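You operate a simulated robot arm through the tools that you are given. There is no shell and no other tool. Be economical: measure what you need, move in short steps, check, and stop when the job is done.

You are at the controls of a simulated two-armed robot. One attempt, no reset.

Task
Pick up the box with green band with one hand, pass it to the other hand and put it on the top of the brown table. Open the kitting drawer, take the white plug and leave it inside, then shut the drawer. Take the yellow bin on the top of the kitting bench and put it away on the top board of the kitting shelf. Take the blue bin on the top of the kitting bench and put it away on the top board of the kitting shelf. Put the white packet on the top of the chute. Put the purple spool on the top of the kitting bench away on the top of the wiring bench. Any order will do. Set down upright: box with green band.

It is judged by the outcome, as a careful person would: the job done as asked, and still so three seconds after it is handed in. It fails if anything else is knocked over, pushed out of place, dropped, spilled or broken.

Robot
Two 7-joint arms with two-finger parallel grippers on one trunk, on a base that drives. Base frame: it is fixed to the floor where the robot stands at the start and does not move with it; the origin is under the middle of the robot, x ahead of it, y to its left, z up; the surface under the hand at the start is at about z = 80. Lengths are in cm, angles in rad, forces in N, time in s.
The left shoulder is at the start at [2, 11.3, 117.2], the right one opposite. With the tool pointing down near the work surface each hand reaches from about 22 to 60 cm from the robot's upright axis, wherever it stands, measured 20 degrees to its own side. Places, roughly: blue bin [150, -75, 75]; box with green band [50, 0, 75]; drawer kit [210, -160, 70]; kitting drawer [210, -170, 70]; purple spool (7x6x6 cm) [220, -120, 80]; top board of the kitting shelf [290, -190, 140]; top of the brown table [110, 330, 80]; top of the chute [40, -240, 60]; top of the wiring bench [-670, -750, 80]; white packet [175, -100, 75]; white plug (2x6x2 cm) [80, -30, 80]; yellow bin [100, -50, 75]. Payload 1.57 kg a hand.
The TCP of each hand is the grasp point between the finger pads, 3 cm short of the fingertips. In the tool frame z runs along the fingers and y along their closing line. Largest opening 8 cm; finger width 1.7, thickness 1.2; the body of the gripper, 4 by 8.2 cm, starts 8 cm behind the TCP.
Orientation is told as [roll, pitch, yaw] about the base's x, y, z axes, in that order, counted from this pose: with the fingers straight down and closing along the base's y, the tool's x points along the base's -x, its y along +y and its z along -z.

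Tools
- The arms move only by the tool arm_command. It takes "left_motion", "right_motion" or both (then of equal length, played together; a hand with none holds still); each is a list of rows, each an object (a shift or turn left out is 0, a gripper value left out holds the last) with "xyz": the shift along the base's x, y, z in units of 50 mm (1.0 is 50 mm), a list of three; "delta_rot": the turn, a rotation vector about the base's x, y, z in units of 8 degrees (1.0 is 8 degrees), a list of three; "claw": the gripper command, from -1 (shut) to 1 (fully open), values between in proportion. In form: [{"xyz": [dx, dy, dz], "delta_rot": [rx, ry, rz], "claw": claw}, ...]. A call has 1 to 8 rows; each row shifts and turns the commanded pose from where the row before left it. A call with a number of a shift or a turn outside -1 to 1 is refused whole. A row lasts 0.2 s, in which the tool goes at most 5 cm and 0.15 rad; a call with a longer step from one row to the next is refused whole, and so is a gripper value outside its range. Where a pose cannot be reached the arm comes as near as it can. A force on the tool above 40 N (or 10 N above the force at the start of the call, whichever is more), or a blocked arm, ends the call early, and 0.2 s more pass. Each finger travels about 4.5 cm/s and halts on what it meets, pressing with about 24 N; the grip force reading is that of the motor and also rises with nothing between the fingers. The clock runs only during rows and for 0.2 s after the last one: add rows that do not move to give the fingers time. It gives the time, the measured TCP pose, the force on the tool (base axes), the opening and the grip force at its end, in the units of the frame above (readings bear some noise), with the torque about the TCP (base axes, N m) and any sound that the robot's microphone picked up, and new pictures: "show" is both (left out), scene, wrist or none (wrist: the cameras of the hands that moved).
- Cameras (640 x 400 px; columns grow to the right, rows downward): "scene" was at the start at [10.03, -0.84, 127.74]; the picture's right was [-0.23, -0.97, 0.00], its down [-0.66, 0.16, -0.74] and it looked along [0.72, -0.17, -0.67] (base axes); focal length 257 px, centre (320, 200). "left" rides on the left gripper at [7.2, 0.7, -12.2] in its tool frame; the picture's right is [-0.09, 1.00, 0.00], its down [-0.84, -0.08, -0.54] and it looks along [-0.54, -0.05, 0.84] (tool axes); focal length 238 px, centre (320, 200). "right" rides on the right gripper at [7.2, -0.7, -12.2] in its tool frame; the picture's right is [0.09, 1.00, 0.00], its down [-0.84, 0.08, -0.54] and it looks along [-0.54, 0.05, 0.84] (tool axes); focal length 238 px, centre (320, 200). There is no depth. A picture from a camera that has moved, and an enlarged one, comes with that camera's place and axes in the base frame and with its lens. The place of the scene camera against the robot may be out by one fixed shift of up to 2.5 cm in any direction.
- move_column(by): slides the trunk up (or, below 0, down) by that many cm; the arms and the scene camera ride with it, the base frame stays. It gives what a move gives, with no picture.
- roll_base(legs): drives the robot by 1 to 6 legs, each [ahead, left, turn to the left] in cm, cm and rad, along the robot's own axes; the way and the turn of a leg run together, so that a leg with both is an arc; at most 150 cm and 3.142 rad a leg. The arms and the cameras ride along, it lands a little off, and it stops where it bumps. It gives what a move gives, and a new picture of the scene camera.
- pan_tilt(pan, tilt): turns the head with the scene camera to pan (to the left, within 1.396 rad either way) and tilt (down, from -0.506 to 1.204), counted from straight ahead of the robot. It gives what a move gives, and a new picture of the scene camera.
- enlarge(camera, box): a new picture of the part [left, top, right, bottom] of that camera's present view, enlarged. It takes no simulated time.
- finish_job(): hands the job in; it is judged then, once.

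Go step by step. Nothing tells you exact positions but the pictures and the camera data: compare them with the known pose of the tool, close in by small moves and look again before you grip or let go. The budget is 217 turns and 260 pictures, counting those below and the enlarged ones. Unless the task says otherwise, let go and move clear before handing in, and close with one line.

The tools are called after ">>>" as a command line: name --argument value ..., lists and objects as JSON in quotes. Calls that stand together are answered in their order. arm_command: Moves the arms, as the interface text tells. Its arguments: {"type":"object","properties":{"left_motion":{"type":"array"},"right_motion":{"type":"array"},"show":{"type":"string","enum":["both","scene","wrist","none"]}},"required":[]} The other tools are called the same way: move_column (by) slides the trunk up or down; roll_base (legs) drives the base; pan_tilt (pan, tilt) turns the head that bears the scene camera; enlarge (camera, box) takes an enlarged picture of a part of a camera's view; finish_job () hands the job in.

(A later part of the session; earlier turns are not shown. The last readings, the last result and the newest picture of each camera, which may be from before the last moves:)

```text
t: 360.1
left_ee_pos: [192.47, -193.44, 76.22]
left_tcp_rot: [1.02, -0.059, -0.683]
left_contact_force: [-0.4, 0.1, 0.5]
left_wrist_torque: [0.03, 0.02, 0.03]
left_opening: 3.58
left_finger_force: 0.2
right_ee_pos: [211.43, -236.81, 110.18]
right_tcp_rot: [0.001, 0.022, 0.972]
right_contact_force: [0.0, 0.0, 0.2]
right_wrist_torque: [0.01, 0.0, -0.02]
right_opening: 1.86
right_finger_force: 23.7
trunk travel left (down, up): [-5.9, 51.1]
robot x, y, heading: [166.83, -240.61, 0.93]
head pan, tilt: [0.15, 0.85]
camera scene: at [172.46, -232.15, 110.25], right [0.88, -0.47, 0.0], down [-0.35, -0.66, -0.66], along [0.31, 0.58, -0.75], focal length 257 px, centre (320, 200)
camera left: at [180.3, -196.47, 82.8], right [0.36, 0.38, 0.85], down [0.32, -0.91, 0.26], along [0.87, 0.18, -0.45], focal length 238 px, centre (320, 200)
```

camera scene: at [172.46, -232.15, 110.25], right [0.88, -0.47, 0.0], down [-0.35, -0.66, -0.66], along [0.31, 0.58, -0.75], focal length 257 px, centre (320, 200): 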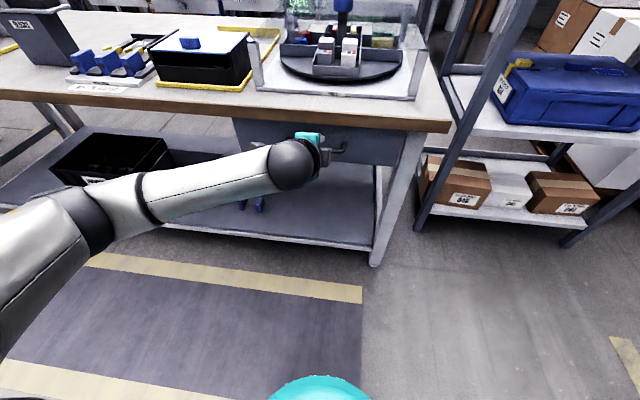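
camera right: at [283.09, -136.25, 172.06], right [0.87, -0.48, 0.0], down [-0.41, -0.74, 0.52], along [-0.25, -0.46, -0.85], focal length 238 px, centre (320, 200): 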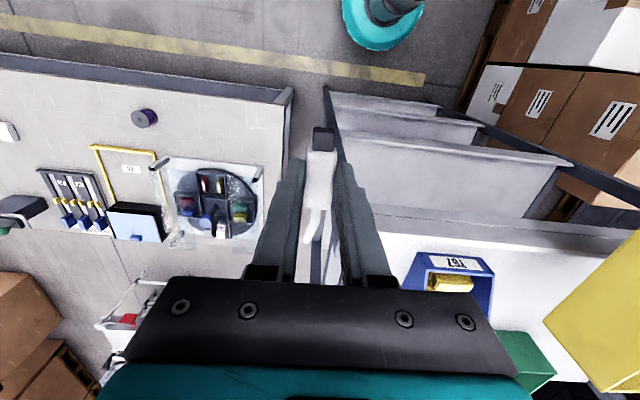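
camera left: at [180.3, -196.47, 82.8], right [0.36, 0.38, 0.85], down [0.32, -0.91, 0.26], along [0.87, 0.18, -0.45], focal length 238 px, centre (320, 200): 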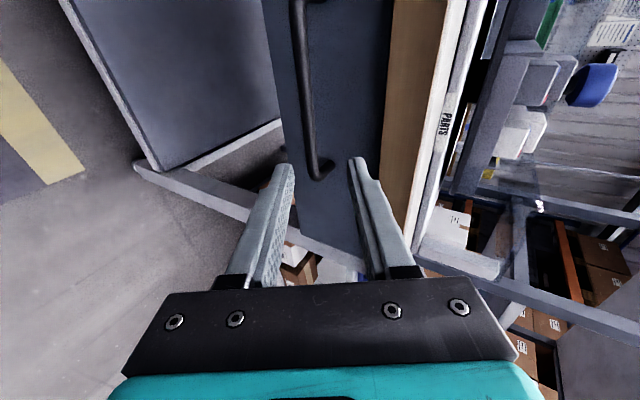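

>>> arm_command --left_motion '[{"xyz": [-0.5, 0.34, -0.05]}, {"xyz": [0.28, 0.32, -0.26]}, {"xyz": [0.28, 0.32, -0.26]}, {}]' --show "wrist"

```text
t: 361.1
left_ee_pos: [192.77, -188.6, 73.17]
left_tcp_rot: [1.018, -0.057, -0.683]
left_contact_force: [-0.1, 0.9, 0.7]
left_wrist_torque: [-0.01, -0.02, 0.01]
left_opening: 3.61
left_finger_force: 0.0
right_ee_pos: [211.47, -236.93, 110.24]
right_tcp_rot: [-0.002, 0.02, 0.972]
right_contact_force: [-0.5, 0.7, 0.0]
right_wrist_torque: [-0.01, -0.03, -0.01]
right_opening: 1.9
right_finger_force: 24.1
trunk travel left (down, up): [-5.9, 51.1]
robot x, y, heading: [167.08, -241.38, 0.928]
head pan, tilt: [0.15, 0.85]
camera left: at [180.57, -191.57, 79.8], right [0.36, 0.38, 0.85], down [0.32, -0.91, 0.27], along [0.87, 0.18, -0.45], focal length 238 px, centre (320, 200)
```

left: 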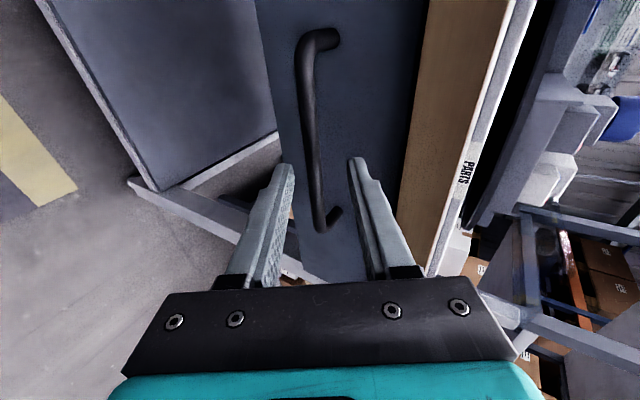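

>>> arm_command --left_motion '[{"xyz": [0.17, 0.2, -0.22]}, {"xyz": [0.17, 0.2, -0.22]}, {}]' --show "wrist"

```text
t: 361.9
left_ee_pos: [194.51, -186.64, 70.98]
left_tcp_rot: [1.021, -0.058, -0.685]
left_contact_force: [-0.1, 0.1, -0.1]
left_wrist_torque: [-0.01, 0.01, 0.01]
left_opening: 3.59
left_finger_force: 0.0
right_ee_pos: [211.46, -236.8, 110.09]
right_tcp_rot: [-0.001, 0.021, 0.971]
right_contact_force: [0.5, 0.9, -0.1]
right_wrist_torque: [0.0, 0.0, 0.03]
right_opening: 1.88
right_finger_force: 24.4
trunk travel left (down, up): [-5.9, 51.1]
robot x, y, heading: [167.26, -240.98, 0.932]
head pan, tilt: [0.15, 0.85]
camera left: at [182.35, -189.58, 77.66], right [0.36, 0.38, 0.85], down [0.32, -0.91, 0.26], along [0.87, 0.18, -0.45], focal length 238 px, centre (320, 200)
```

left: 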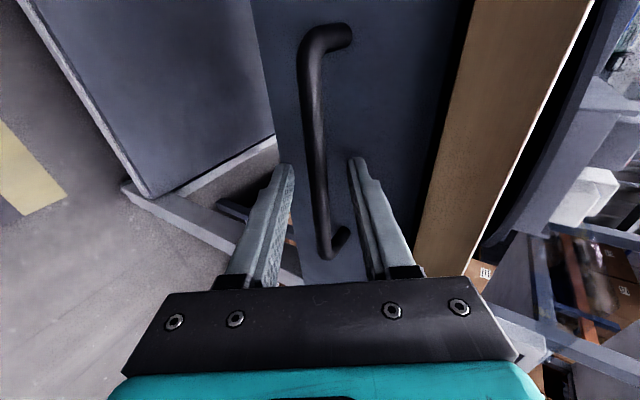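

>>> arm_command --left_motion '[{"xyz": [0.18, 0.2, -0.17]}, {"claw": -1}, {"claw": -1}, {"claw": -1}, {"claw": -1}, {"claw": -1}]' --show "wrist"

```text
t: 362.3
left_ee_pos: [194.9, -186.06, 70.87]
left_tcp_rot: [1.026, -0.058, -0.684]
left_contact_force: [-13.3, -13.8, 9.0]
left_wrist_torque: [0.41, -0.24, 0.21]
left_opening: 3.3
left_finger_force: 0.2
right_ee_pos: [211.11, -236.87, 110.24]
right_tcp_rot: [0.0, 0.018, 0.97]
right_contact_force: [1.6, 1.0, -0.3]
right_wrist_torque: [0.01, -0.05, 0.01]
right_opening: 1.88
right_finger_force: 24.1
trunk travel left (down, up): [-5.9, 51.1]
robot x, y, heading: [166.94, -240.73, 0.932]
head pan, tilt: [0.15, 0.85]
stopped in row 1 (left hand): the force on the tool passed its limit at 44 N (the readings are from after the stop); the commanded pose is now the measured one
camera left: at [182.66, -189.2, 77.47], right [0.36, 0.37, 0.86], down [0.32, -0.91, 0.26], along [0.88, 0.18, -0.45], focal length 238 px, centre (320, 200)
```

left: 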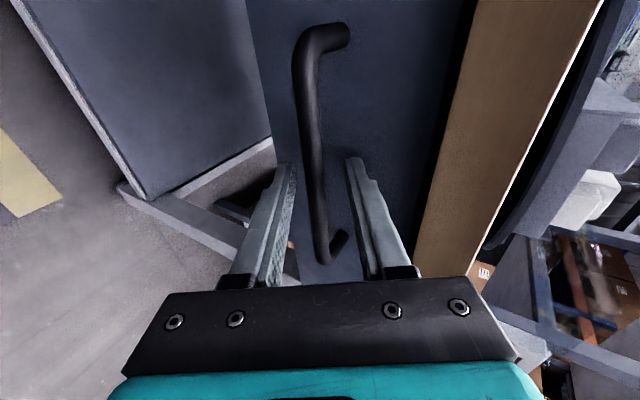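

The upper finger touched the drawer front; back off a hair and close on the bar.

>>> arm_command --left_motion '[{"xyz": [-0.04, -0.05, 0.03]}, {"claw": -1}, {"claw": -1}, {"claw": -1}, {"claw": -1}, {"claw": -1}]' --show "wrist"

```text
t: 363.7
left_ee_pos: [194.67, -186.24, 70.78]
left_tcp_rot: [1.02, -0.055, -0.684]
left_contact_force: [-0.3, -2.6, -5.8]
left_wrist_torque: [0.24, 0.42, -0.28]
left_opening: 1.19
left_finger_force: 28.8
right_ee_pos: [211.41, -236.74, 110.33]
right_tcp_rot: [0.0, 0.022, 0.97]
right_contact_force: [-0.3, 0.3, -0.4]
right_wrist_torque: [0.02, 0.01, 0.04]
right_opening: 1.9
right_finger_force: 24.5
trunk travel left (down, up): [-5.9, 51.1]
robot x, y, heading: [167.14, -241.08, 0.93]
head pan, tilt: [0.15, 0.85]
camera left: at [182.56, -189.28, 77.38], right [0.36, 0.38, 0.85], down [0.32, -0.91, 0.26], along [0.87, 0.18, -0.45], focal length 238 px, centre (320, 200)
```

left: 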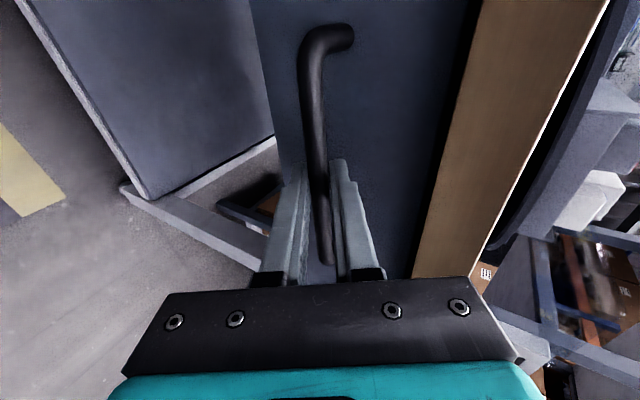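

Gripped the bar. Pull straight back.

>>> arm_command --left_motion '[{"xyz": [-0.1, -0.133, 0]}, {"xyz": [-0.18, -0.24, 0]}, {"xyz": [-0.18, -0.24, 0]}, {"xyz": [-0.24, -0.32, 0]}, {"xyz": [-0.24, -0.32, 0]}, {"xyz": [-0.24, -0.32, 0]}, {"xyz": [-0.24, -0.32, 0]}, {"xyz": [-0.24, -0.32, 0]}]' --show "scene"

```text
t: 365.5
left_ee_pos: [186.5, -197.37, 70.87]
left_tcp_rot: [1.019, -0.059, -0.684]
left_contact_force: [5.5, -5.8, -11.3]
left_wrist_torque: [-0.1, 0.06, -0.96]
left_opening: 1.21
left_finger_force: 29.0
right_ee_pos: [211.46, -236.65, 110.09]
right_tcp_rot: [0.0, 0.022, 0.971]
right_contact_force: [-0.2, 0.4, -0.6]
right_wrist_torque: [-0.02, 0.0, 0.01]
right_opening: 1.89
right_finger_force: 24.3
trunk travel left (down, up): [-5.9, 51.1]
robot x, y, heading: [167.19, -240.84, 0.929]
head pan, tilt: [0.15, 0.85]
camera scene: at [172.51, -232.14, 110.24], right [0.88, -0.47, 0.0], down [-0.35, -0.66, -0.66], along [0.31, 0.58, -0.75], focal length 257 px, centre (320, 200)
```

scene: 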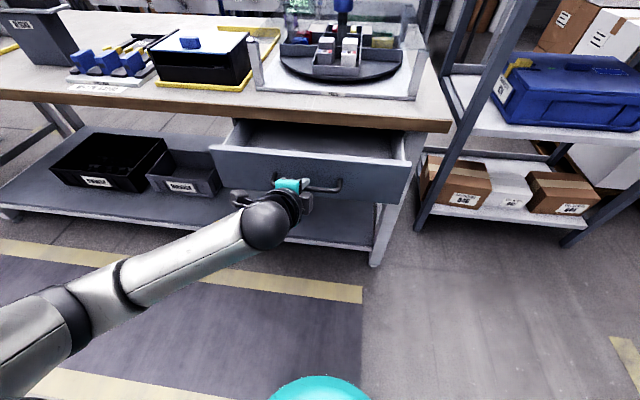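

The drawer opens freely. Pull a little more, with the arm.

>>> arm_command --left_motion '[{"xyz": [-0.2, -0.27, 0]}, {"xyz": [-0.2, -0.27, 0]}, {"xyz": [-0.2, -0.27, 0]}, {"xyz": [-0.1, -0.13, 0]}]' --show "none"

```text
t: 366.5
left_ee_pos: [182.97, -202.19, 70.86]
left_tcp_rot: [1.017, -0.06, -0.684]
left_contact_force: [11.0, -8.5, -9.3]
left_wrist_torque: [-0.11, 0.03, -0.95]
left_opening: 1.19
left_finger_force: 28.9
right_ee_pos: [211.43, -236.88, 110.14]
right_tcp_rot: [0.0, 0.022, 0.97]
right_contact_force: [-0.4, 0.0, 0.1]
right_wrist_torque: [0.02, -0.01, 0.01]
right_opening: 1.89
right_finger_force: 23.9
trunk travel left (down, up): [-5.9, 51.1]
robot x, y, heading: [167.03, -240.72, 0.928]
head pan, tilt: [0.15, 0.85]
```

Drawer is open about 20 cm; the left hand keeps holding it. Bring the right hand with the plug over the opening.

>>> arm_command --right_motion '[{"xyz": [-0.215, 0.96, 0]}, {"xyz": [-0.215, 0.96, 0]}, {"xyz": [-0.215, 0.96, 0]}, {"xyz": [-0.215, 0.96, 0]}, {"xyz": [-0.215, 0.96, 0]}, {"xyz": [-0.215, 0.96, 0]}, {"xyz": [-0.215, 0.96, 0]}, {"xyz": [-0.215, 0.96, 0]}]' --show "both"

```text
t: 368.3
left_ee_pos: [182.96, -202.05, 70.76]
left_tcp_rot: [1.02, -0.057, -0.684]
left_contact_force: [11.7, -10.2, -8.5]
left_wrist_torque: [0.41, 0.64, 0.28]
left_opening: 1.22
left_finger_force: 29.7
right_ee_pos: [203.44, -205.69, 106.67]
right_tcp_rot: [0.001, 0.021, 0.972]
right_contact_force: [0.2, 0.2, 0.1]
right_wrist_torque: [0.0, 0.0, 0.02]
right_opening: 1.89
right_finger_force: 23.7
right hand out of reach, approached as far as the arm can: row 6, 7, 8
trunk travel left (down, up): [-5.9, 51.1]
robot x, y, heading: [166.96, -241.0, 0.929]
head pan, tilt: [0.15, 0.85]
camera scene: at [172.52, -232.2, 110.25], right [0.88, -0.47, 0.0], down [-0.35, -0.66, -0.66], along [0.31, 0.58, -0.75], focal length 257 px, centre (320, 200)
camera right: at [200.29, -212.08, 118.89], right [-0.87, 0.49, 0.0], down [0.41, 0.74, 0.52], along [0.25, 0.46, -0.85], focal length 238 px, centre (320, 200)
```

scene: 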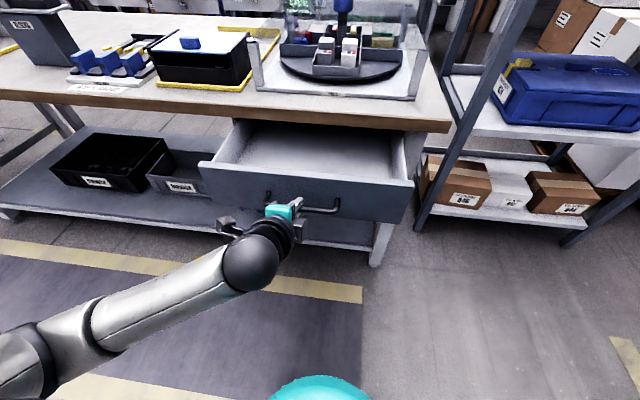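
right: 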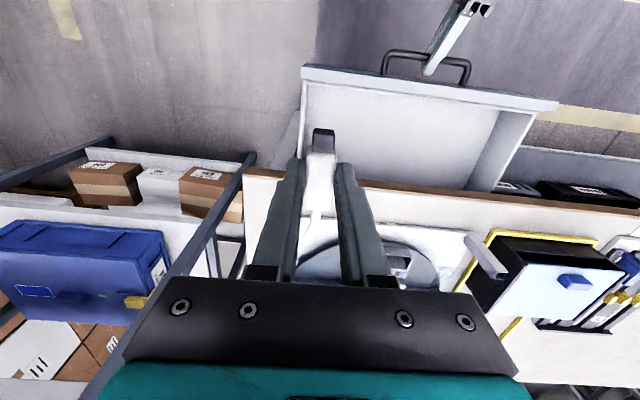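

Slightly short of reach upright, so I'll tilt the right hand forward and move it over the middle of the open drawer.

>>> arm_command --right_motion '[{"xyz": [-0.12, 0.44, -0.2], "delta_rot": [0.72, -0.54, 0]}, {"xyz": [-0.12, 0.44, -0.2], "delta_rot": [0.72, -0.54, 0]}, {"xyz": [-0.12, 0.44, -0.2], "delta_rot": [0.72, -0.54, 0]}, {"xyz": [-0.12, 0.44, -0.2], "delta_rot": [0.72, -0.54, 0]}, {"xyz": [-0.12, 0.44, -0.2], "delta_rot": [0.72, -0.54, 0]}, {}]' --show "both"

```text
t: 369.7
left_ee_pos: [182.94, -202.15, 70.71]
left_tcp_rot: [1.018, -0.056, -0.681]
left_contact_force: [8.8, -6.2, -11.5]
left_wrist_torque: [0.15, 0.44, -0.32]
left_opening: 1.19
left_finger_force: 29.1
right_ee_pos: [200.43, -194.79, 101.4]
right_tcp_rot: [-0.03, -0.607, 0.979]
right_contact_force: [0.4, -0.4, -0.1]
right_wrist_torque: [0.02, -0.03, 0.0]
right_opening: 1.88
right_finger_force: 23.6
trunk travel left (down, up): [-5.9, 51.1]
robot x, y, heading: [167.1, -240.99, 0.934]
head pan, tilt: [0.15, 0.85]
camera scene: at [172.54, -232.14, 110.24], right [0.88, -0.47, 0.0], down [-0.35, -0.66, -0.66], along [0.31, 0.58, -0.75], focal length 257 px, centre (320, 200)
camera right: at [193.53, -205.76, 107.29], right [-0.86, 0.51, -0.08], down [0.13, 0.37, 0.92], along [0.49, 0.78, -0.38], focal length 238 px, centre (320, 200)
```

scene: 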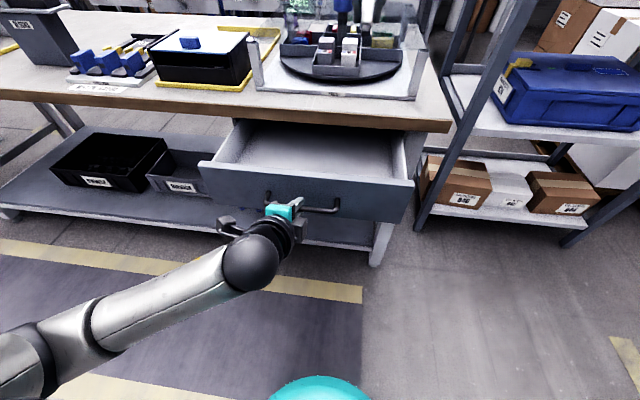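
right: 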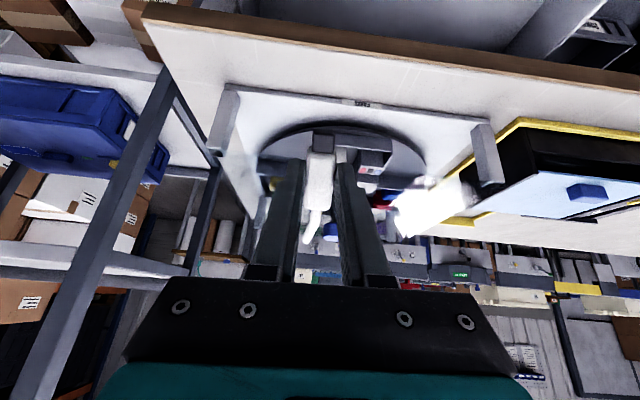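

>>> arm_command --right_motion '[{"xyz": [0, 0, -0.9]}, {"xyz": [0, 0, -0.9]}, {"xyz": [0, 0, -0.9]}, {"xyz": [0, 0, -0.9]}, {"xyz": [0, 0, -0.7]}, {}]' --show "both"

```text
t: 371.1
left_ee_pos: [183.07, -202.12, 70.68]
left_tcp_rot: [1.02, -0.059, -0.681]
left_contact_force: [8.8, -4.7, -13.8]
left_wrist_torque: [0.17, 0.41, -0.28]
left_opening: 1.2
left_finger_force: 29.3
right_ee_pos: [200.37, -194.69, 79.83]
right_tcp_rot: [-0.032, -0.604, 0.979]
right_contact_force: [0.5, 0.2, 0.3]
right_wrist_torque: [0.01, -0.04, -0.01]
right_opening: 1.89
right_finger_force: 24.0
trunk travel left (down, up): [-5.9, 51.1]
robot x, y, heading: [167.19, -241.28, 0.933]
head pan, tilt: [0.15, 0.85]
camera scene: at [172.53, -232.13, 110.24], right [0.88, -0.47, 0.0], down [-0.35, -0.66, -0.66], along [0.31, 0.58, -0.75], focal length 257 px, centre (320, 200)
camera right: at [193.48, -205.65, 85.82], right [-0.86, 0.51, -0.08], down [0.13, 0.37, 0.92], along [0.49, 0.78, -0.38], focal length 238 px, centre (320, 200)
```

scene: 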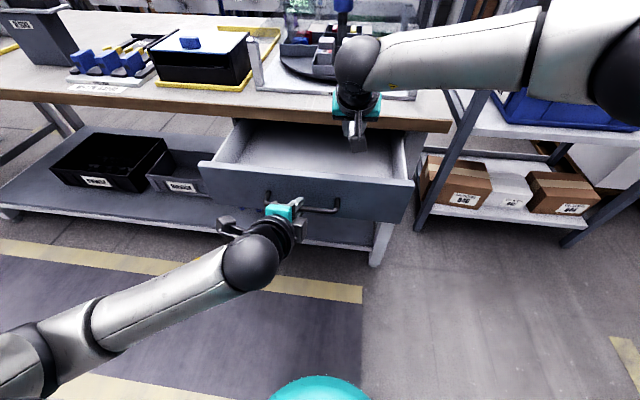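
right: 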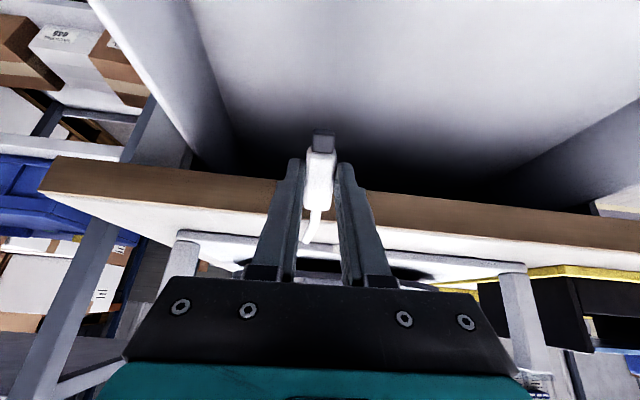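

>>> arm_command --right_motion '[{"xyz": [-0.2, -0.27, -0.3]}, {"xyz": [-0.1, -0.13, -0.4]}, {"xyz": [0, 0, -0.3]}, {}]' --show "both"

```text
t: 372.1
left_ee_pos: [183.09, -202.0, 70.88]
left_tcp_rot: [1.02, -0.057, -0.681]
left_contact_force: [7.6, -5.1, -12.9]
left_wrist_torque: [0.18, 0.38, -0.29]
left_opening: 1.19
left_finger_force: 29.2
right_ee_pos: [198.9, -196.7, 75.13]
right_tcp_rot: [-0.032, -0.604, 0.979]
right_contact_force: [-0.3, 0.2, -0.2]
right_wrist_torque: [0.01, 0.0, 0.0]
right_opening: 1.88
right_finger_force: 24.2
trunk travel left (down, up): [-5.9, 51.1]
robot x, y, heading: [167.39, -241.11, 0.928]
head pan, tilt: [0.15, 0.85]
camera scene: at [172.53, -232.13, 110.24], right [0.88, -0.47, 0.0], down [-0.35, -0.66, -0.66], along [0.31, 0.58, -0.75], focal length 257 px, centre (320, 200)
camera right: at [192.01, -207.74, 80.97], right [-0.86, 0.51, -0.08], down [0.13, 0.37, 0.92], along [0.49, 0.78, -0.38], focal length 238 px, centre (320, 200)
```

scene: 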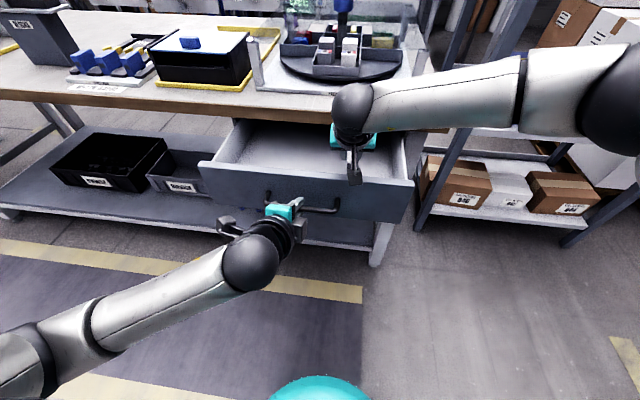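
right: 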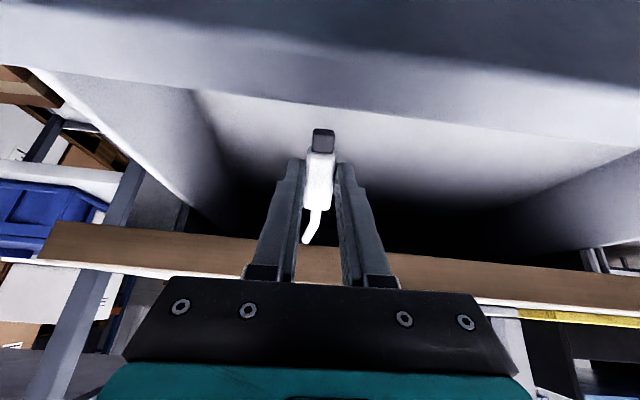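

Inside the drawer now, just above its floor. Lower a touch and release the plug.

>>> arm_command --right_motion '[{"xyz": [0.06, 0.08, -0.15]}, {"xyz": [0.06, 0.08, -0.15]}, {}, {"claw": -0.2}, {"claw": 0.1}, {}, {"xyz": [0, 0, 0.5]}, {"xyz": [0, 0, 0.8]}]' --show "none"

>>> arm_command --right_motion '[{"xyz": [0, 0, 0.9]}, {"xyz": [0, 0, 0.9]}, {"xyz": [0, 0, 0.9]}, {"xyz": [0.1, -0.4, 0.7]}, {"xyz": [0.2, -0.8, 0]}, {"xyz": [0.2, -0.8, 0]}]' --show "scene"

```text
t: 373.9
left_ee_pos: [182.97, -202.01, 70.82]
left_tcp_rot: [1.02, -0.057, -0.682]
left_contact_force: [5.5, -5.1, -13.3]
left_wrist_torque: [0.15, 0.4, -0.32]
left_opening: 1.19
left_finger_force: 29.3
right_ee_pos: [199.74, -196.09, 80.28]
right_tcp_rot: [-0.031, -0.608, 0.98]
right_contact_force: [1.1, -1.0, 0.0]
right_wrist_torque: [-0.01, 0.01, 0.0]
right_opening: 4.41
right_finger_force: 0.0
trunk travel left (down, up): [-5.9, 51.1]
robot x, y, heading: [167.56, -240.82, 0.932]
head pan, tilt: [0.15, 0.85]
```

```text
t: 375.3
left_ee_pos: [182.95, -202.04, 70.81]
left_tcp_rot: [1.021, -0.058, -0.683]
left_contact_force: [7.8, -6.7, -12.8]
left_wrist_torque: [0.42, 0.68, 0.38]
left_opening: 1.2
left_finger_force: 29.3
right_ee_pos: [202.16, -205.88, 97.04]
right_tcp_rot: [-0.03, -0.606, 0.978]
right_contact_force: [-0.1, 0.3, 0.7]
right_wrist_torque: [0.05, -0.02, -0.02]
right_opening: 4.39
right_finger_force: 0.1
trunk travel left (down, up): [-5.9, 51.1]
robot x, y, heading: [167.02, -241.0, 0.932]
head pan, tilt: [0.15, 0.85]
camera scene: at [172.53, -232.14, 110.24], right [0.88, -0.47, 0.0], down [-0.35, -0.66, -0.66], along [0.31, 0.58, -0.75], focal length 257 px, centre (320, 200)
```

scene: 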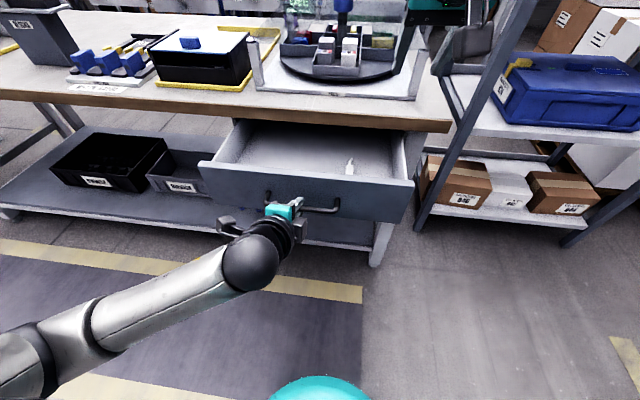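

The plug lies in the drawer. Push the drawer shut with the left hand.

>>> arm_command --left_motion '[{"xyz": [0.3, 0.405, 0]}, {"xyz": [0.3, 0.405, 0]}, {"xyz": [0.3, 0.405, 0]}, {"xyz": [0.3, 0.405, 0]}, {"xyz": [0.3, 0.405, 0]}, {"xyz": [0.3, 0.405, 0]}, {"xyz": [0.3, 0.405, 0]}, {"xyz": [0.2, 0.27, 0]}]' --show "none"

>>> arm_command --left_motion '[{"xyz": [0.06, 0.08, 0]}, {"xyz": [0.06, 0.08, 0]}, {}]' --show "scene"

```text
t: 377.1
left_ee_pos: [194.28, -186.49, 70.81]
left_tcp_rot: [1.019, -0.058, -0.681]
left_contact_force: [1.0, 0.1, -10.3]
left_wrist_torque: [0.01, 0.16, -0.64]
left_opening: 1.18
left_finger_force: 29.2
right_ee_pos: [202.17, -205.68, 97.16]
right_tcp_rot: [-0.031, -0.605, 0.98]
right_contact_force: [0.8, -0.2, 0.5]
right_wrist_torque: [0.01, 0.03, -0.01]
right_opening: 4.38
right_finger_force: 0.1
trunk travel left (down, up): [-5.9, 51.1]
robot x, y, heading: [167.27, -240.87, 0.927]
head pan, tilt: [0.15, 0.85]
```

```text
t: 377.9
left_ee_pos: [194.7, -185.88, 70.74]
left_tcp_rot: [1.014, -0.055, -0.682]
left_contact_force: [-24.5, -27.2, -6.7]
left_wrist_torque: [0.06, 0.41, -0.39]
left_opening: 1.2
left_finger_force: 29.2
right_ee_pos: [201.87, -205.89, 97.13]
right_tcp_rot: [-0.032, -0.608, 0.981]
right_contact_force: [0.4, -0.4, 0.1]
right_wrist_torque: [0.0, 0.04, 0.0]
right_opening: 4.4
right_finger_force: 0.0
trunk travel left (down, up): [-5.9, 51.1]
robot x, y, heading: [166.98, -241.1, 0.931]
head pan, tilt: [0.15, 0.85]
camera scene: at [172.27, -232.34, 110.27], right [0.88, -0.47, 0.0], down [-0.35, -0.66, -0.66], along [0.31, 0.58, -0.75], focal length 257 px, centre (320, 200)
```

scene: 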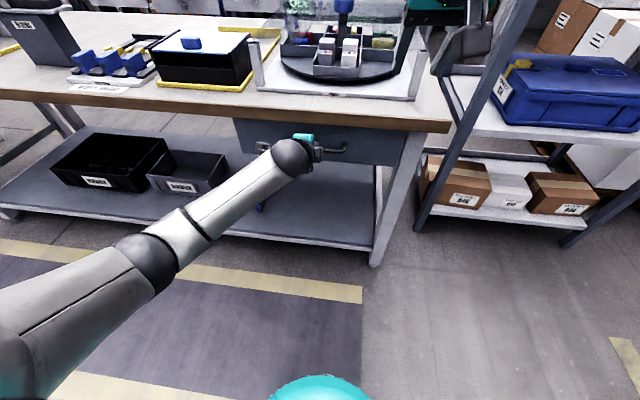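

Shut against its stop. Open the left fingers and withdraw along their axis.

>>> arm_command --left_motion '[{"xyz": [-0.03, -0.04, 0]}, {"claw": -0.1}, {}, {}, {"xyz": [-0.28, -0.32, 0.26]}, {"xyz": [-0.4, -0.45, 0.36]}, {"xyz": [-0.4, -0.45, 0.36]}, {"xyz": [-0.3, -0.4, 0.6]}]' --show "scene"

```text
t: 379.7
left_ee_pos: [188.01, -194.0, 78.92]
left_tcp_rot: [1.025, -0.057, -0.68]
left_contact_force: [0.4, -0.7, -0.5]
left_wrist_torque: [0.05, -0.02, -0.02]
left_opening: 3.58
left_finger_force: 0.1
right_ee_pos: [202.11, -205.81, 97.13]
right_tcp_rot: [-0.033, -0.605, 0.981]
right_contact_force: [0.5, 0.2, 0.1]
right_wrist_torque: [-0.01, -0.01, -0.01]
right_opening: 4.42
right_finger_force: 0.0
trunk travel left (down, up): [-5.9, 51.1]
robot x, y, heading: [167.14, -240.88, 0.933]
head pan, tilt: [0.15, 0.85]
camera scene: at [172.44, -232.16, 110.25], right [0.88, -0.47, 0.0], down [-0.35, -0.66, -0.66], along [0.31, 0.58, -0.75], focal length 257 px, centre (320, 200)
```

scene: 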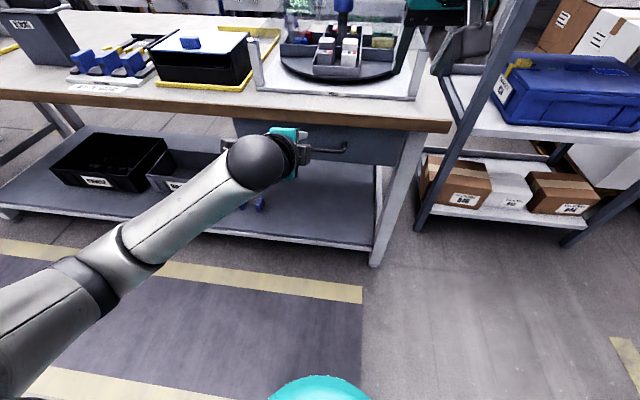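

Drawer shut and free. Fold both hands back to the upright travel pose.

>>> arm_command --left_motion '[{"xyz": [-0.3, -0.4, 0.2]}, {"xyz": [-0.145, -0.195, 0.23], "delta_rot": [-0.5865, -0.061, 0.722]}, {"xyz": [-0.145, -0.195, 0.23], "delta_rot": [-0.5865, -0.061, 0.722]}, {"xyz": [-0.145, -0.195, 0.23], "delta_rot": [-0.5865, -0.061, 0.722]}, {"xyz": [-0.145, -0.195, 0.23], "delta_rot": [-0.5865, -0.061, 0.722]}, {"xyz": [-0.145, -0.195, 0.23], "delta_rot": [-0.5865, -0.061, 0.722]}, {"xyz": [-0.145, -0.195, 0.23], "delta_rot": [-0.5865, -0.061, 0.722]}, {"xyz": [-0.145, -0.195, 0.23], "delta_rot": [-0.5865, -0.061, 0.722]}]' --right_motion '[{"xyz": [0.05, -0.6, 0.2]}, {"xyz": [0.086, -0.6, 0.2]}, {"xyz": [0.086, -0.6, 0.2], "delta_rot": [-0.72, 0.54, 0]}, {"xyz": [0.086, -0.6, 0.2], "delta_rot": [-0.72, 0.54, 0]}, {"xyz": [0.086, -0.6, 0.2], "delta_rot": [-0.72, 0.54, 0]}, {"xyz": [0.086, -0.6, 0.2], "delta_rot": [-0.72, 0.54, 0]}, {"xyz": [0.086, -0.6, 0.2], "delta_rot": [-0.72, 0.54, 0]}, {}]' --show "none"

>>> arm_command --left_motion '[{"delta_rot": [-0.5865, -0.061, 0.722]}, {"delta_rot": [-0.5865, -0.061, 0.722]}, {"delta_rot": [-0.5865, -0.061, 0.722]}, {"delta_rot": [-0.5865, -0.061, 0.722]}, {"delta_rot": [-0.5865, -0.061, 0.722]}, {"delta_rot": [-0.5865, -0.061, 0.722]}, {}]' --show "none"

```text
t: 381.5
left_ee_pos: [181.5, -202.79, 87.97]
left_tcp_rot: [0.492, -0.268, 0.135]
left_contact_force: [-0.1, 0.5, -0.3]
left_wrist_torque: [-0.01, 0.01, 0.0]
left_opening: 3.58
left_finger_force: 0.0
left hand out of reach, approached as far as the arm can: row 5
right_ee_pos: [204.85, -226.96, 104.13]
right_tcp_rot: [0.0, 0.023, 0.971]
right_contact_force: [0.4, 0.0, -0.1]
right_wrist_torque: [0.02, 0.0, 0.0]
right_opening: 4.41
right_finger_force: 0.0
trunk travel left (down, up): [-5.9, 51.1]
robot x, y, heading: [167.25, -240.91, 0.931]
head pan, tilt: [0.15, 0.85]
```

```text
t: 383.1
left_ee_pos: [181.43, -202.82, 87.83]
left_tcp_rot: [0.033, -0.087, 0.835]
left_contact_force: [-0.4, -1.1, -0.3]
left_wrist_torque: [-0.04, 0.0, -0.02]
left_opening: 3.6
left_finger_force: 0.0
right_ee_pos: [204.92, -226.99, 104.11]
right_tcp_rot: [0.001, 0.022, 0.971]
right_contact_force: [0.4, 0.2, -0.2]
right_wrist_torque: [-0.02, -0.01, -0.03]
right_opening: 4.41
right_finger_force: 0.1
trunk travel left (down, up): [-5.9, 51.1]
robot x, y, heading: [166.94, -240.54, 0.928]
head pan, tilt: [0.15, 0.85]
```

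>>> arm_command --left_motion '[{"delta_rot": [-0.62, 0.24, 0.67]}, {"xyz": [-0.3, -0.4, 0]}]' --show "none"

>>> move_column --by 17

>>> roll_base --legs '[[0, 105, 0.01], [0, 105, 0.01], [0, 104, 0.01], [95, 0, 0], [92, 0, 0], [0, 0, 3.13]]'

```text
t: 383.7
left_ee_pos: [180.02, -204.72, 87.83]
left_tcp_rot: [0.006, 0.001, 0.929]
left_contact_force: [0.1, -0.5, 0.6]
left_wrist_torque: [0.01, 0.02, 0.0]
left_opening: 3.58
left_finger_force: 0.1
right_ee_pos: [204.95, -227.1, 104.23]
right_tcp_rot: [0.001, 0.022, 0.97]
right_contact_force: [0.6, -0.1, 0.2]
right_wrist_torque: [-0.02, 0.01, -0.01]
right_opening: 4.4
right_finger_force: 0.0
trunk travel left (down, up): [-5.9, 51.1]
robot x, y, heading: [166.7, -240.95, 0.934]
head pan, tilt: [0.15, 0.85]
```

```text
t: 385.6
left_ee_pos: [179.99, -204.78, 104.71]
left_tcp_rot: [0.004, 0.004, 0.929]
left_contact_force: [-0.1, 0.7, -0.3]
left_wrist_torque: [0.02, -0.01, 0.01]
left_opening: 3.57
left_finger_force: 0.1
right_ee_pos: [204.97, -227.01, 121.09]
right_tcp_rot: [0.0, 0.02, 0.971]
right_contact_force: [0.1, 0.0, -0.1]
right_wrist_torque: [0.02, 0.04, 0.04]
right_opening: 4.42
right_finger_force: 0.1
trunk travel left (down, up): [-22.9, 34.1]
robot x, y, heading: [167.36, -241.21, 0.935]
head pan, tilt: [0.15, 0.85]
```

```text
t: 417.3
left_ee_pos: [7.75, 58.97, 104.74]
left_tcp_rot: [0.005, -0.001, -2.189]
left_contact_force: [-0.3, -0.3, 0.5]
left_wrist_torque: [-0.01, -0.01, -0.01]
left_opening: 3.61
left_finger_force: 0.0
right_ee_pos: [-17.68, 80.56, 121.02]
right_tcp_rot: [-0.001, 0.02, -2.147]
right_contact_force: [0.5, -0.4, 0.6]
right_wrist_torque: [-0.02, -0.05, 0.01]
right_opening: 4.38
right_finger_force: 0.0
trunk travel left (down, up): [-22.9, 34.1]
robot x, y, heading: [19.84, 95.71, -2.191]
head pan, tilt: [0.15, 0.85]
camera scene: at [16.46, 88.71, 127.25], right [-0.89, 0.45, 0.0], down [0.34, 0.67, -0.66], along [-0.3, -0.59, -0.75], focal length 257 px, centre (320, 200)
```

scene: 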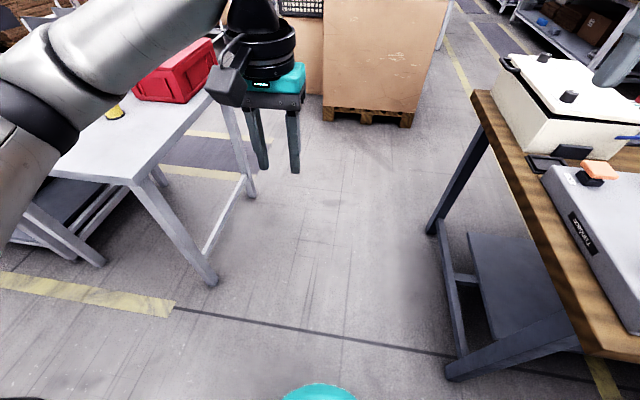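

Round the end and in the aisle again. Strafe along to the spool.

>>> roll_base --legs '[[0, 139, 0], [0, 138, 0], [11, 0, 0]]'

```text
t: 431.6
left_ee_pos: [230.36, -110.85, 104.87]
left_tcp_rot: [0.005, 0.002, -2.178]
left_contact_force: [0.2, 0.0, -0.6]
left_wrist_torque: [0.04, -0.03, -0.01]
left_opening: 3.61
left_finger_force: 0.2
right_ee_pos: [204.71, -89.28, 121.1]
right_tcp_rot: [-0.002, 0.023, -2.136]
right_contact_force: [-0.1, 0.4, 0.0]
right_wrist_torque: [0.0, 0.0, 0.01]
right_opening: 4.4
right_finger_force: 0.0
trunk travel left (down, up): [-22.9, 34.1]
robot x, y, heading: [241.76, -74.45, -2.173]
head pan, tilt: [0.15, 0.85]
camera scene: at [238.72, -80.95, 127.24], right [-0.9, 0.44, 0.0], down [0.33, 0.67, -0.66], along [-0.29, -0.59, -0.75], focal length 257 px, centre (320, 200)
```

scene: 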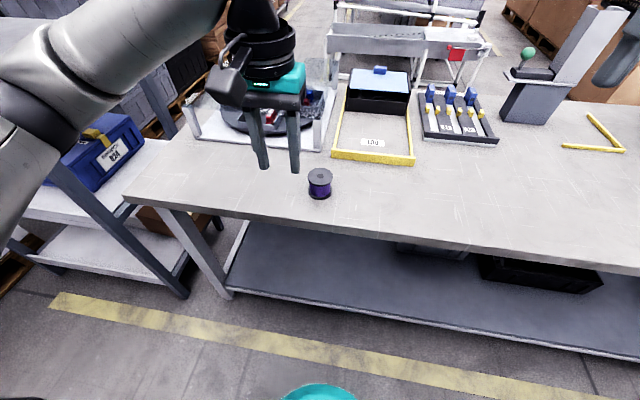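

The spool is 51 ahead, 5 left. Bring the left hand above it, open.

>>> arm_command --left_motion '[{"xyz": [-0.665, -0.43, -0.3], "claw": 1}, {"xyz": [-0.665, -0.43, -0.3]}, {"xyz": [-0.665, -0.43, -0.3]}, {"xyz": [-0.665, -0.43, -0.3]}, {}]' --show "wrist"

```text
t: 432.8
left_ee_pos: [217.26, -119.15, 99.03]
left_tcp_rot: [0.004, -0.001, -2.179]
left_contact_force: [-0.8, 0.1, -0.3]
left_wrist_torque: [-0.02, 0.02, 0.0]
left_opening: 7.99
left_finger_force: 0.1
right_ee_pos: [204.68, -89.37, 121.08]
right_tcp_rot: [-0.001, 0.021, -2.135]
right_contact_force: [0.3, 0.4, -0.5]
right_wrist_torque: [-0.01, 0.0, 0.02]
right_opening: 4.4
right_finger_force: 0.0
trunk travel left (down, up): [-22.9, 34.1]
robot x, y, heading: [241.92, -73.99, -2.178]
head pan, tilt: [0.15, 0.85]
camera left: at [222.0, -113.69, 111.35], right [0.76, -0.64, 0.0], down [-0.54, -0.64, 0.54], along [-0.35, -0.42, -0.84], focal length 238 px, centre (320, 200)
```

left: 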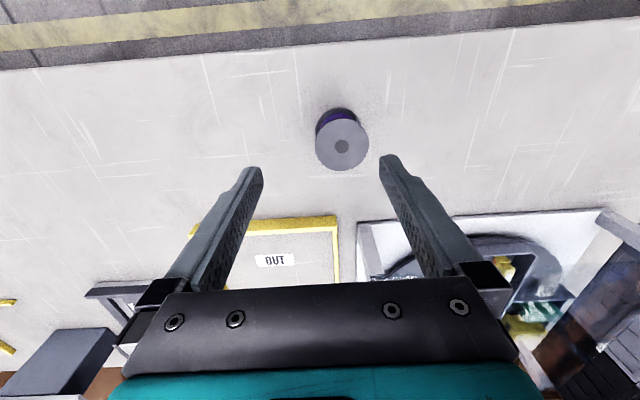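

>>> arm_command --left_motion '[{"xyz": [0.13, -0.62, 0]}, {"xyz": [0, 0, -0.9]}, {"xyz": [0, 0, -0.7]}, {}]' --show "wrist"

```text
t: 433.8
left_ee_pos: [217.69, -122.47, 90.91]
left_tcp_rot: [0.005, 0.001, -2.178]
left_contact_force: [-0.5, -0.5, -0.1]
left_wrist_torque: [0.02, 0.0, 0.0]
left_opening: 8.01
left_finger_force: 0.0
right_ee_pos: [204.71, -89.38, 121.11]
right_tcp_rot: [0.001, 0.02, -2.137]
right_contact_force: [0.7, 0.2, -0.6]
right_wrist_torque: [-0.02, 0.03, 0.02]
right_opening: 4.39
right_finger_force: 0.1
trunk travel left (down, up): [-22.9, 34.1]
robot x, y, heading: [241.91, -74.34, -2.175]
head pan, tilt: [0.15, 0.85]
camera left: at [222.48, -116.88, 103.26], right [0.76, -0.64, 0.01], down [-0.54, -0.64, 0.54], along [-0.35, -0.42, -0.84], focal length 238 px, centre (320, 200)
```

left: 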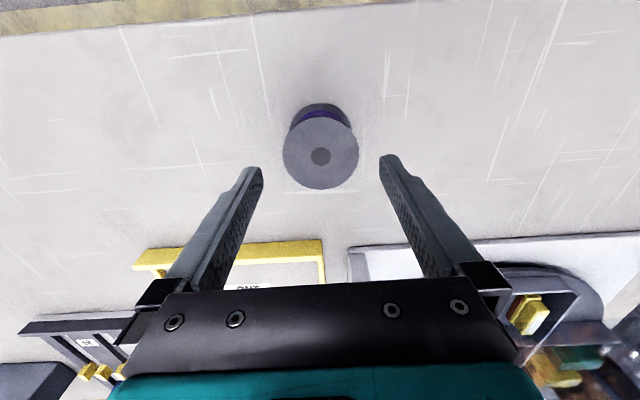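

>>> arm_command --left_motion '[{"xyz": [0, 0, -0.7]}, {"xyz": [0, 0, -0.68]}, {"claw": -1}, {"claw": -1}, {"claw": -1}, {"claw": -1}, {}]' --show "none"

>>> arm_command --left_motion '[{"xyz": [0, 0, 0.4]}, {"xyz": [0, 0, 0.8]}, {"xyz": [0, 0, 0.8]}, {"xyz": [0, 0, 0.8]}, {"xyz": [0.4, 0.5, 0.2]}, {"xyz": [0.4, 0.5, 0.2]}]' --show "wrist"

```text
t: 435.4
left_ee_pos: [217.91, -122.31, 83.84]
left_tcp_rot: [0.006, 0.001, -2.179]
left_contact_force: [-0.1, 0.0, -0.5]
left_wrist_torque: [0.02, 0.0, 0.01]
left_opening: 6.02
left_finger_force: 23.9
right_ee_pos: [204.64, -89.44, 121.15]
right_tcp_rot: [0.001, 0.021, -2.138]
right_contact_force: [0.5, -0.2, -0.7]
right_wrist_torque: [-0.02, 0.0, 0.0]
right_opening: 4.38
right_finger_force: 0.0
trunk travel left (down, up): [-22.9, 34.1]
robot x, y, heading: [241.59, -74.34, -2.174]
head pan, tilt: [0.15, 0.85]
```

```text
t: 436.8
left_ee_pos: [222.0, -117.32, 99.8]
left_tcp_rot: [0.006, 0.002, -2.178]
left_contact_force: [0.1, -0.5, -2.6]
left_wrist_torque: [-0.01, -0.02, 0.01]
left_opening: 6.07
left_finger_force: 24.2
right_ee_pos: [204.75, -89.39, 121.11]
right_tcp_rot: [0.0, 0.021, -2.136]
right_contact_force: [0.1, 0.0, 0.1]
right_wrist_torque: [-0.01, 0.05, 0.01]
right_opening: 4.39
right_finger_force: 0.1
trunk travel left (down, up): [-22.9, 34.1]
robot x, y, heading: [241.81, -74.4, -2.178]
head pan, tilt: [0.15, 0.85]
camera left: at [226.61, -111.84, 112.12], right [0.77, -0.64, 0.01], down [-0.54, -0.64, 0.54], along [-0.34, -0.42, -0.84], focal length 238 px, centre (320, 200)
```

left: 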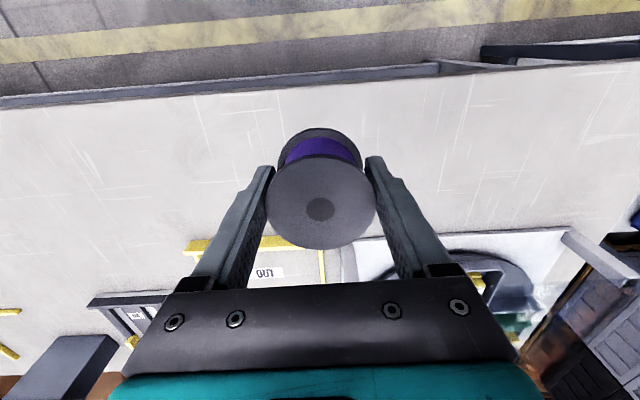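

Spool held firmly. Draw the arm in and drive back round the end of the benches into the cross walkway.

>>> arm_command --left_motion '[{"xyz": [0.5, 0.72, 0.4]}, {"xyz": [0.5, 0.72, 0.4]}, {"xyz": [0.5, 0.7, 0.4]}]' --show "none"

>>> roll_base --legs '[[-6, 0, -0.03], [0, -137, 0], [0, -137, 0], [145, 0, 0], [0, 135, 0]]'

>>> pan_tilt --pan 0.0 --tilt 0.3

```text
t: 437.6
left_ee_pos: [229.56, -106.81, 105.95]
left_tcp_rot: [0.006, 0.001, -2.179]
left_contact_force: [-0.2, -0.5, -2.3]
left_wrist_torque: [0.0, 0.0, -0.02]
left_opening: 6.03
left_finger_force: 23.3
right_ee_pos: [204.73, -89.39, 120.98]
right_tcp_rot: [-0.002, 0.022, -2.136]
right_contact_force: [-0.6, 0.3, 0.3]
right_wrist_torque: [-0.02, 0.04, -0.01]
right_opening: 4.38
right_finger_force: 0.0
trunk travel left (down, up): [-22.9, 34.1]
robot x, y, heading: [241.67, -74.07, -2.176]
head pan, tilt: [0.15, 0.85]
```

```text
t: 464.7
left_ee_pos: [31.99, -133.33, 105.8]
left_tcp_rot: [0.006, 0.002, -2.2]
left_contact_force: [0.3, -0.1, -3.3]
left_wrist_torque: [0.01, 0.0, -0.02]
left_opening: 5.96
left_finger_force: 24.2
right_ee_pos: [7.61, -115.34, 121.02]
right_tcp_rot: [-0.001, 0.021, -2.158]
right_contact_force: [-0.3, 0.1, 0.0]
right_wrist_torque: [-0.01, -0.02, 0.0]
right_opening: 4.42
right_finger_force: 0.0
trunk travel left (down, up): [-22.9, 34.1]
robot x, y, heading: [44.95, -100.9, -2.202]
head pan, tilt: [0.15, 0.85]
camera scene: at [41.87, -107.49, 127.25], right [-0.89, 0.46, 0.0], down [0.35, 0.67, -0.66], along [-0.3, -0.59, -0.75], focal length 257 px, centre (320, 200)
```

scene: 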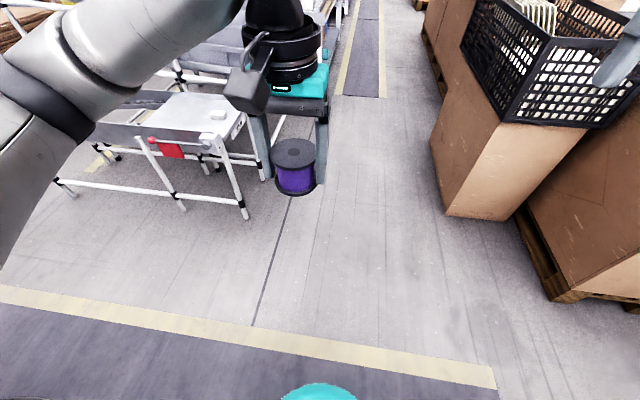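

```text
t: 465.7
left_ee_pos: [31.87, -133.3, 105.86]
left_tcp_rot: [0.006, 0.001, -2.2]
left_contact_force: [0.9, -0.1, -2.5]
left_wrist_torque: [-0.01, 0.0, 0.0]
left_opening: 5.95
left_finger_force: 23.6
right_ee_pos: [7.6, -115.34, 121.06]
right_tcp_rot: [0.0, 0.021, -2.156]
right_contact_force: [-0.1, 0.3, 0.8]
right_wrist_torque: [-0.03, 0.0, 0.0]
right_opening: 4.41
right_finger_force: 0.0
trunk travel left (down, up): [-22.9, 34.1]
robot x, y, heading: [44.67, -101.0, -2.199]
head pan, tilt: [0.0, 0.3]
camera scene: at [39.97, -108.1, 132.08], right [-0.81, 0.59, 0.0], down [0.17, 0.24, -0.95], along [-0.56, -0.77, -0.3], focal length 257 px, centre (320, 200)
```

scene: 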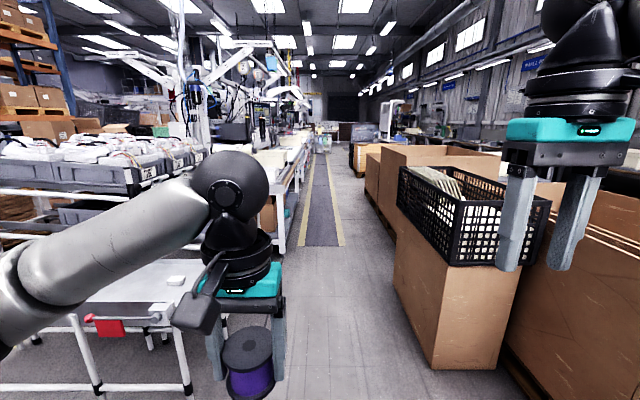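

The walkway ahead is clear. Drive 450 cm along it.

>>> roll_base --legs '[[150, 0, -0.012], [150, 0, 0], [150, 0, 0]]'

```text
t: 487.2
left_ee_pos: [-251.15, -485.46, 105.85]
left_tcp_rot: [0.005, 0.003, -2.27]
left_contact_force: [0.4, 0.8, -1.8]
left_wrist_torque: [-0.02, -0.05, 0.0]
left_opening: 5.93
left_finger_force: 24.2
right_ee_pos: [-274.19, -465.91, 121.07]
right_tcp_rot: [0.0, 0.021, -2.23]
right_contact_force: [0.1, -0.5, 0.9]
right_wrist_torque: [-0.02, -0.02, 0.0]
right_opening: 4.41
right_finger_force: 0.1
trunk travel left (down, up): [-22.9, 34.1]
robot x, y, heading: [-235.45, -453.98, -2.27]
head pan, tilt: [0.0, 0.3]
camera scene: at [-241.5, -460.81, 132.09], right [-0.76, 0.64, 0.0], down [0.19, 0.23, -0.96], along [-0.62, -0.73, -0.3], focal length 257 px, centre (320, 200)
```

scene: 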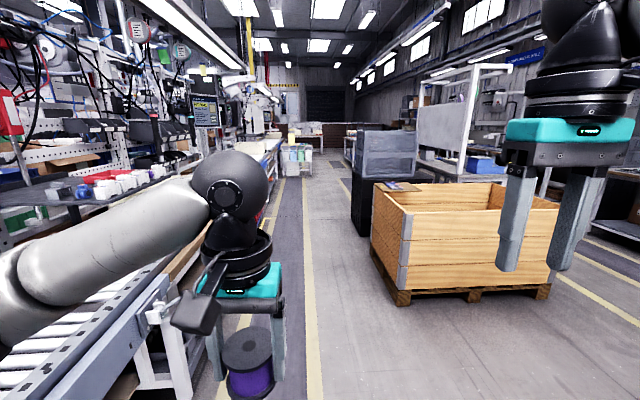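

>>> enlarge --camera "scene" --box '[260, 90, 540, 250]'

```text
2.29 times, centred on (400, 170) of scene
camera zoom: at [-241.5, -460.81, 132.09], right [-0.76, 0.64, 0.0], down [0.19, 0.23, -0.96], along [-0.62, -0.73, -0.3], focal length 587 px, centre (137, 269)
```

zoom: 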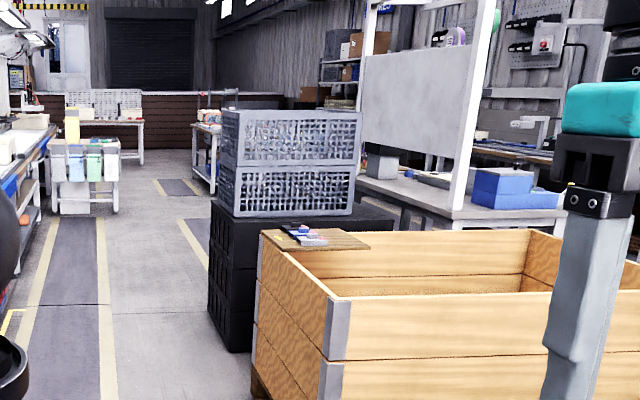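

The wiring bench should lie ahead on the right beyond the crates. Correct the heading, drive on 330 cm, and look to the right.

>>> roll_base --legs '[[0, 0, 0.055], [150, 3, 0.01], [150, 3, 0.02], [30, 0, 0]]'

>>> pan_tilt --pan -0.7 --tilt 0.3

```text
refused: leg 2 is longer than a leg can be; nothing moved
```

```text
t: 488.3
left_ee_pos: [-251.28, -485.47, 105.93]
left_tcp_rot: [0.006, 0.002, -2.273]
left_contact_force: [-0.7, -0.4, -2.0]
left_wrist_torque: [0.01, -0.03, -0.03]
left_opening: 5.92
left_finger_force: 23.9
right_ee_pos: [-274.15, -465.75, 121.11]
right_tcp_rot: [-0.001, 0.021, -2.231]
right_contact_force: [-0.3, 0.0, 0.9]
right_wrist_torque: [-0.03, 0.02, -0.01]
right_opening: 4.41
right_finger_force: 0.0
trunk travel left (down, up): [-22.9, 34.1]
robot x, y, heading: [-235.73, -453.75, -2.266]
head pan, tilt: [-0.7, 0.3]
camera scene: at [-244.67, -455.26, 132.09], right [-0.17, 0.99, 0.0], down [0.29, 0.05, -0.96], along [-0.94, -0.16, -0.3], focal length 257 px, centre (320, 200)
```

scene: 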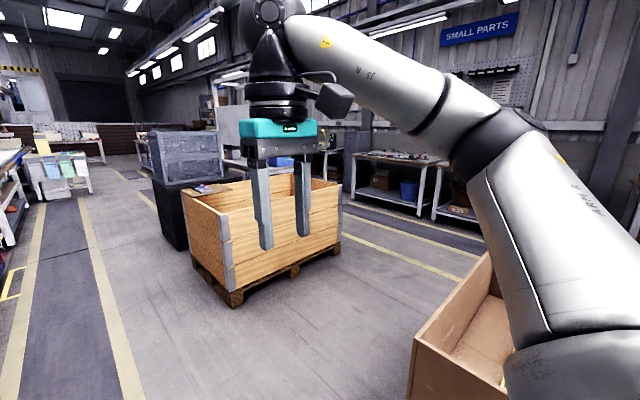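

>>> roll_base --legs '[[0, 0, 0.055], [149, 0, 0.01], [149, 0, 0.02], [30, 0, 0]]'

```text
t: 504.7
left_ee_pos: [-440.53, -751.68, 105.87]
left_tcp_rot: [0.004, 0.001, -2.179]
left_contact_force: [0.0, -1.1, -0.9]
left_wrist_torque: [0.04, -0.01, -0.02]
left_opening: 5.82
left_finger_force: 23.8
right_ee_pos: [-465.34, -734.27, 121.18]
right_tcp_rot: [0.001, 0.022, -2.138]
right_contact_force: [0.4, -0.1, -0.4]
right_wrist_torque: [0.03, -0.02, 0.01]
right_opening: 4.38
right_finger_force: 0.0
trunk travel left (down, up): [-22.9, 34.1]
robot x, y, heading: [-428.27, -719.35, -2.182]
head pan, tilt: [-0.7, 0.3]
camera scene: at [-436.79, -721.15, 132.08], right [-0.26, 0.97, 0.0], down [0.29, 0.08, -0.96], along [-0.92, -0.25, -0.3], focal length 257 px, centre (320, 200)
```

scene: 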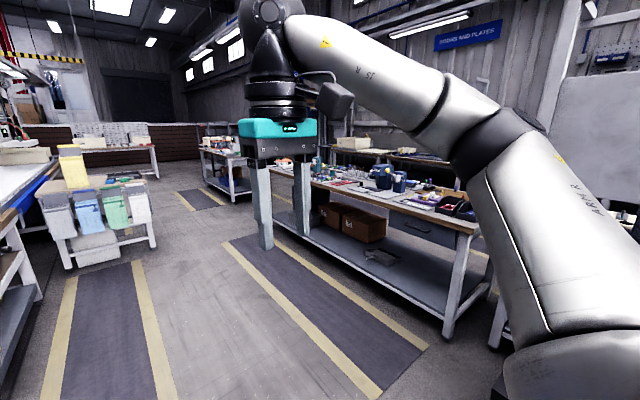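

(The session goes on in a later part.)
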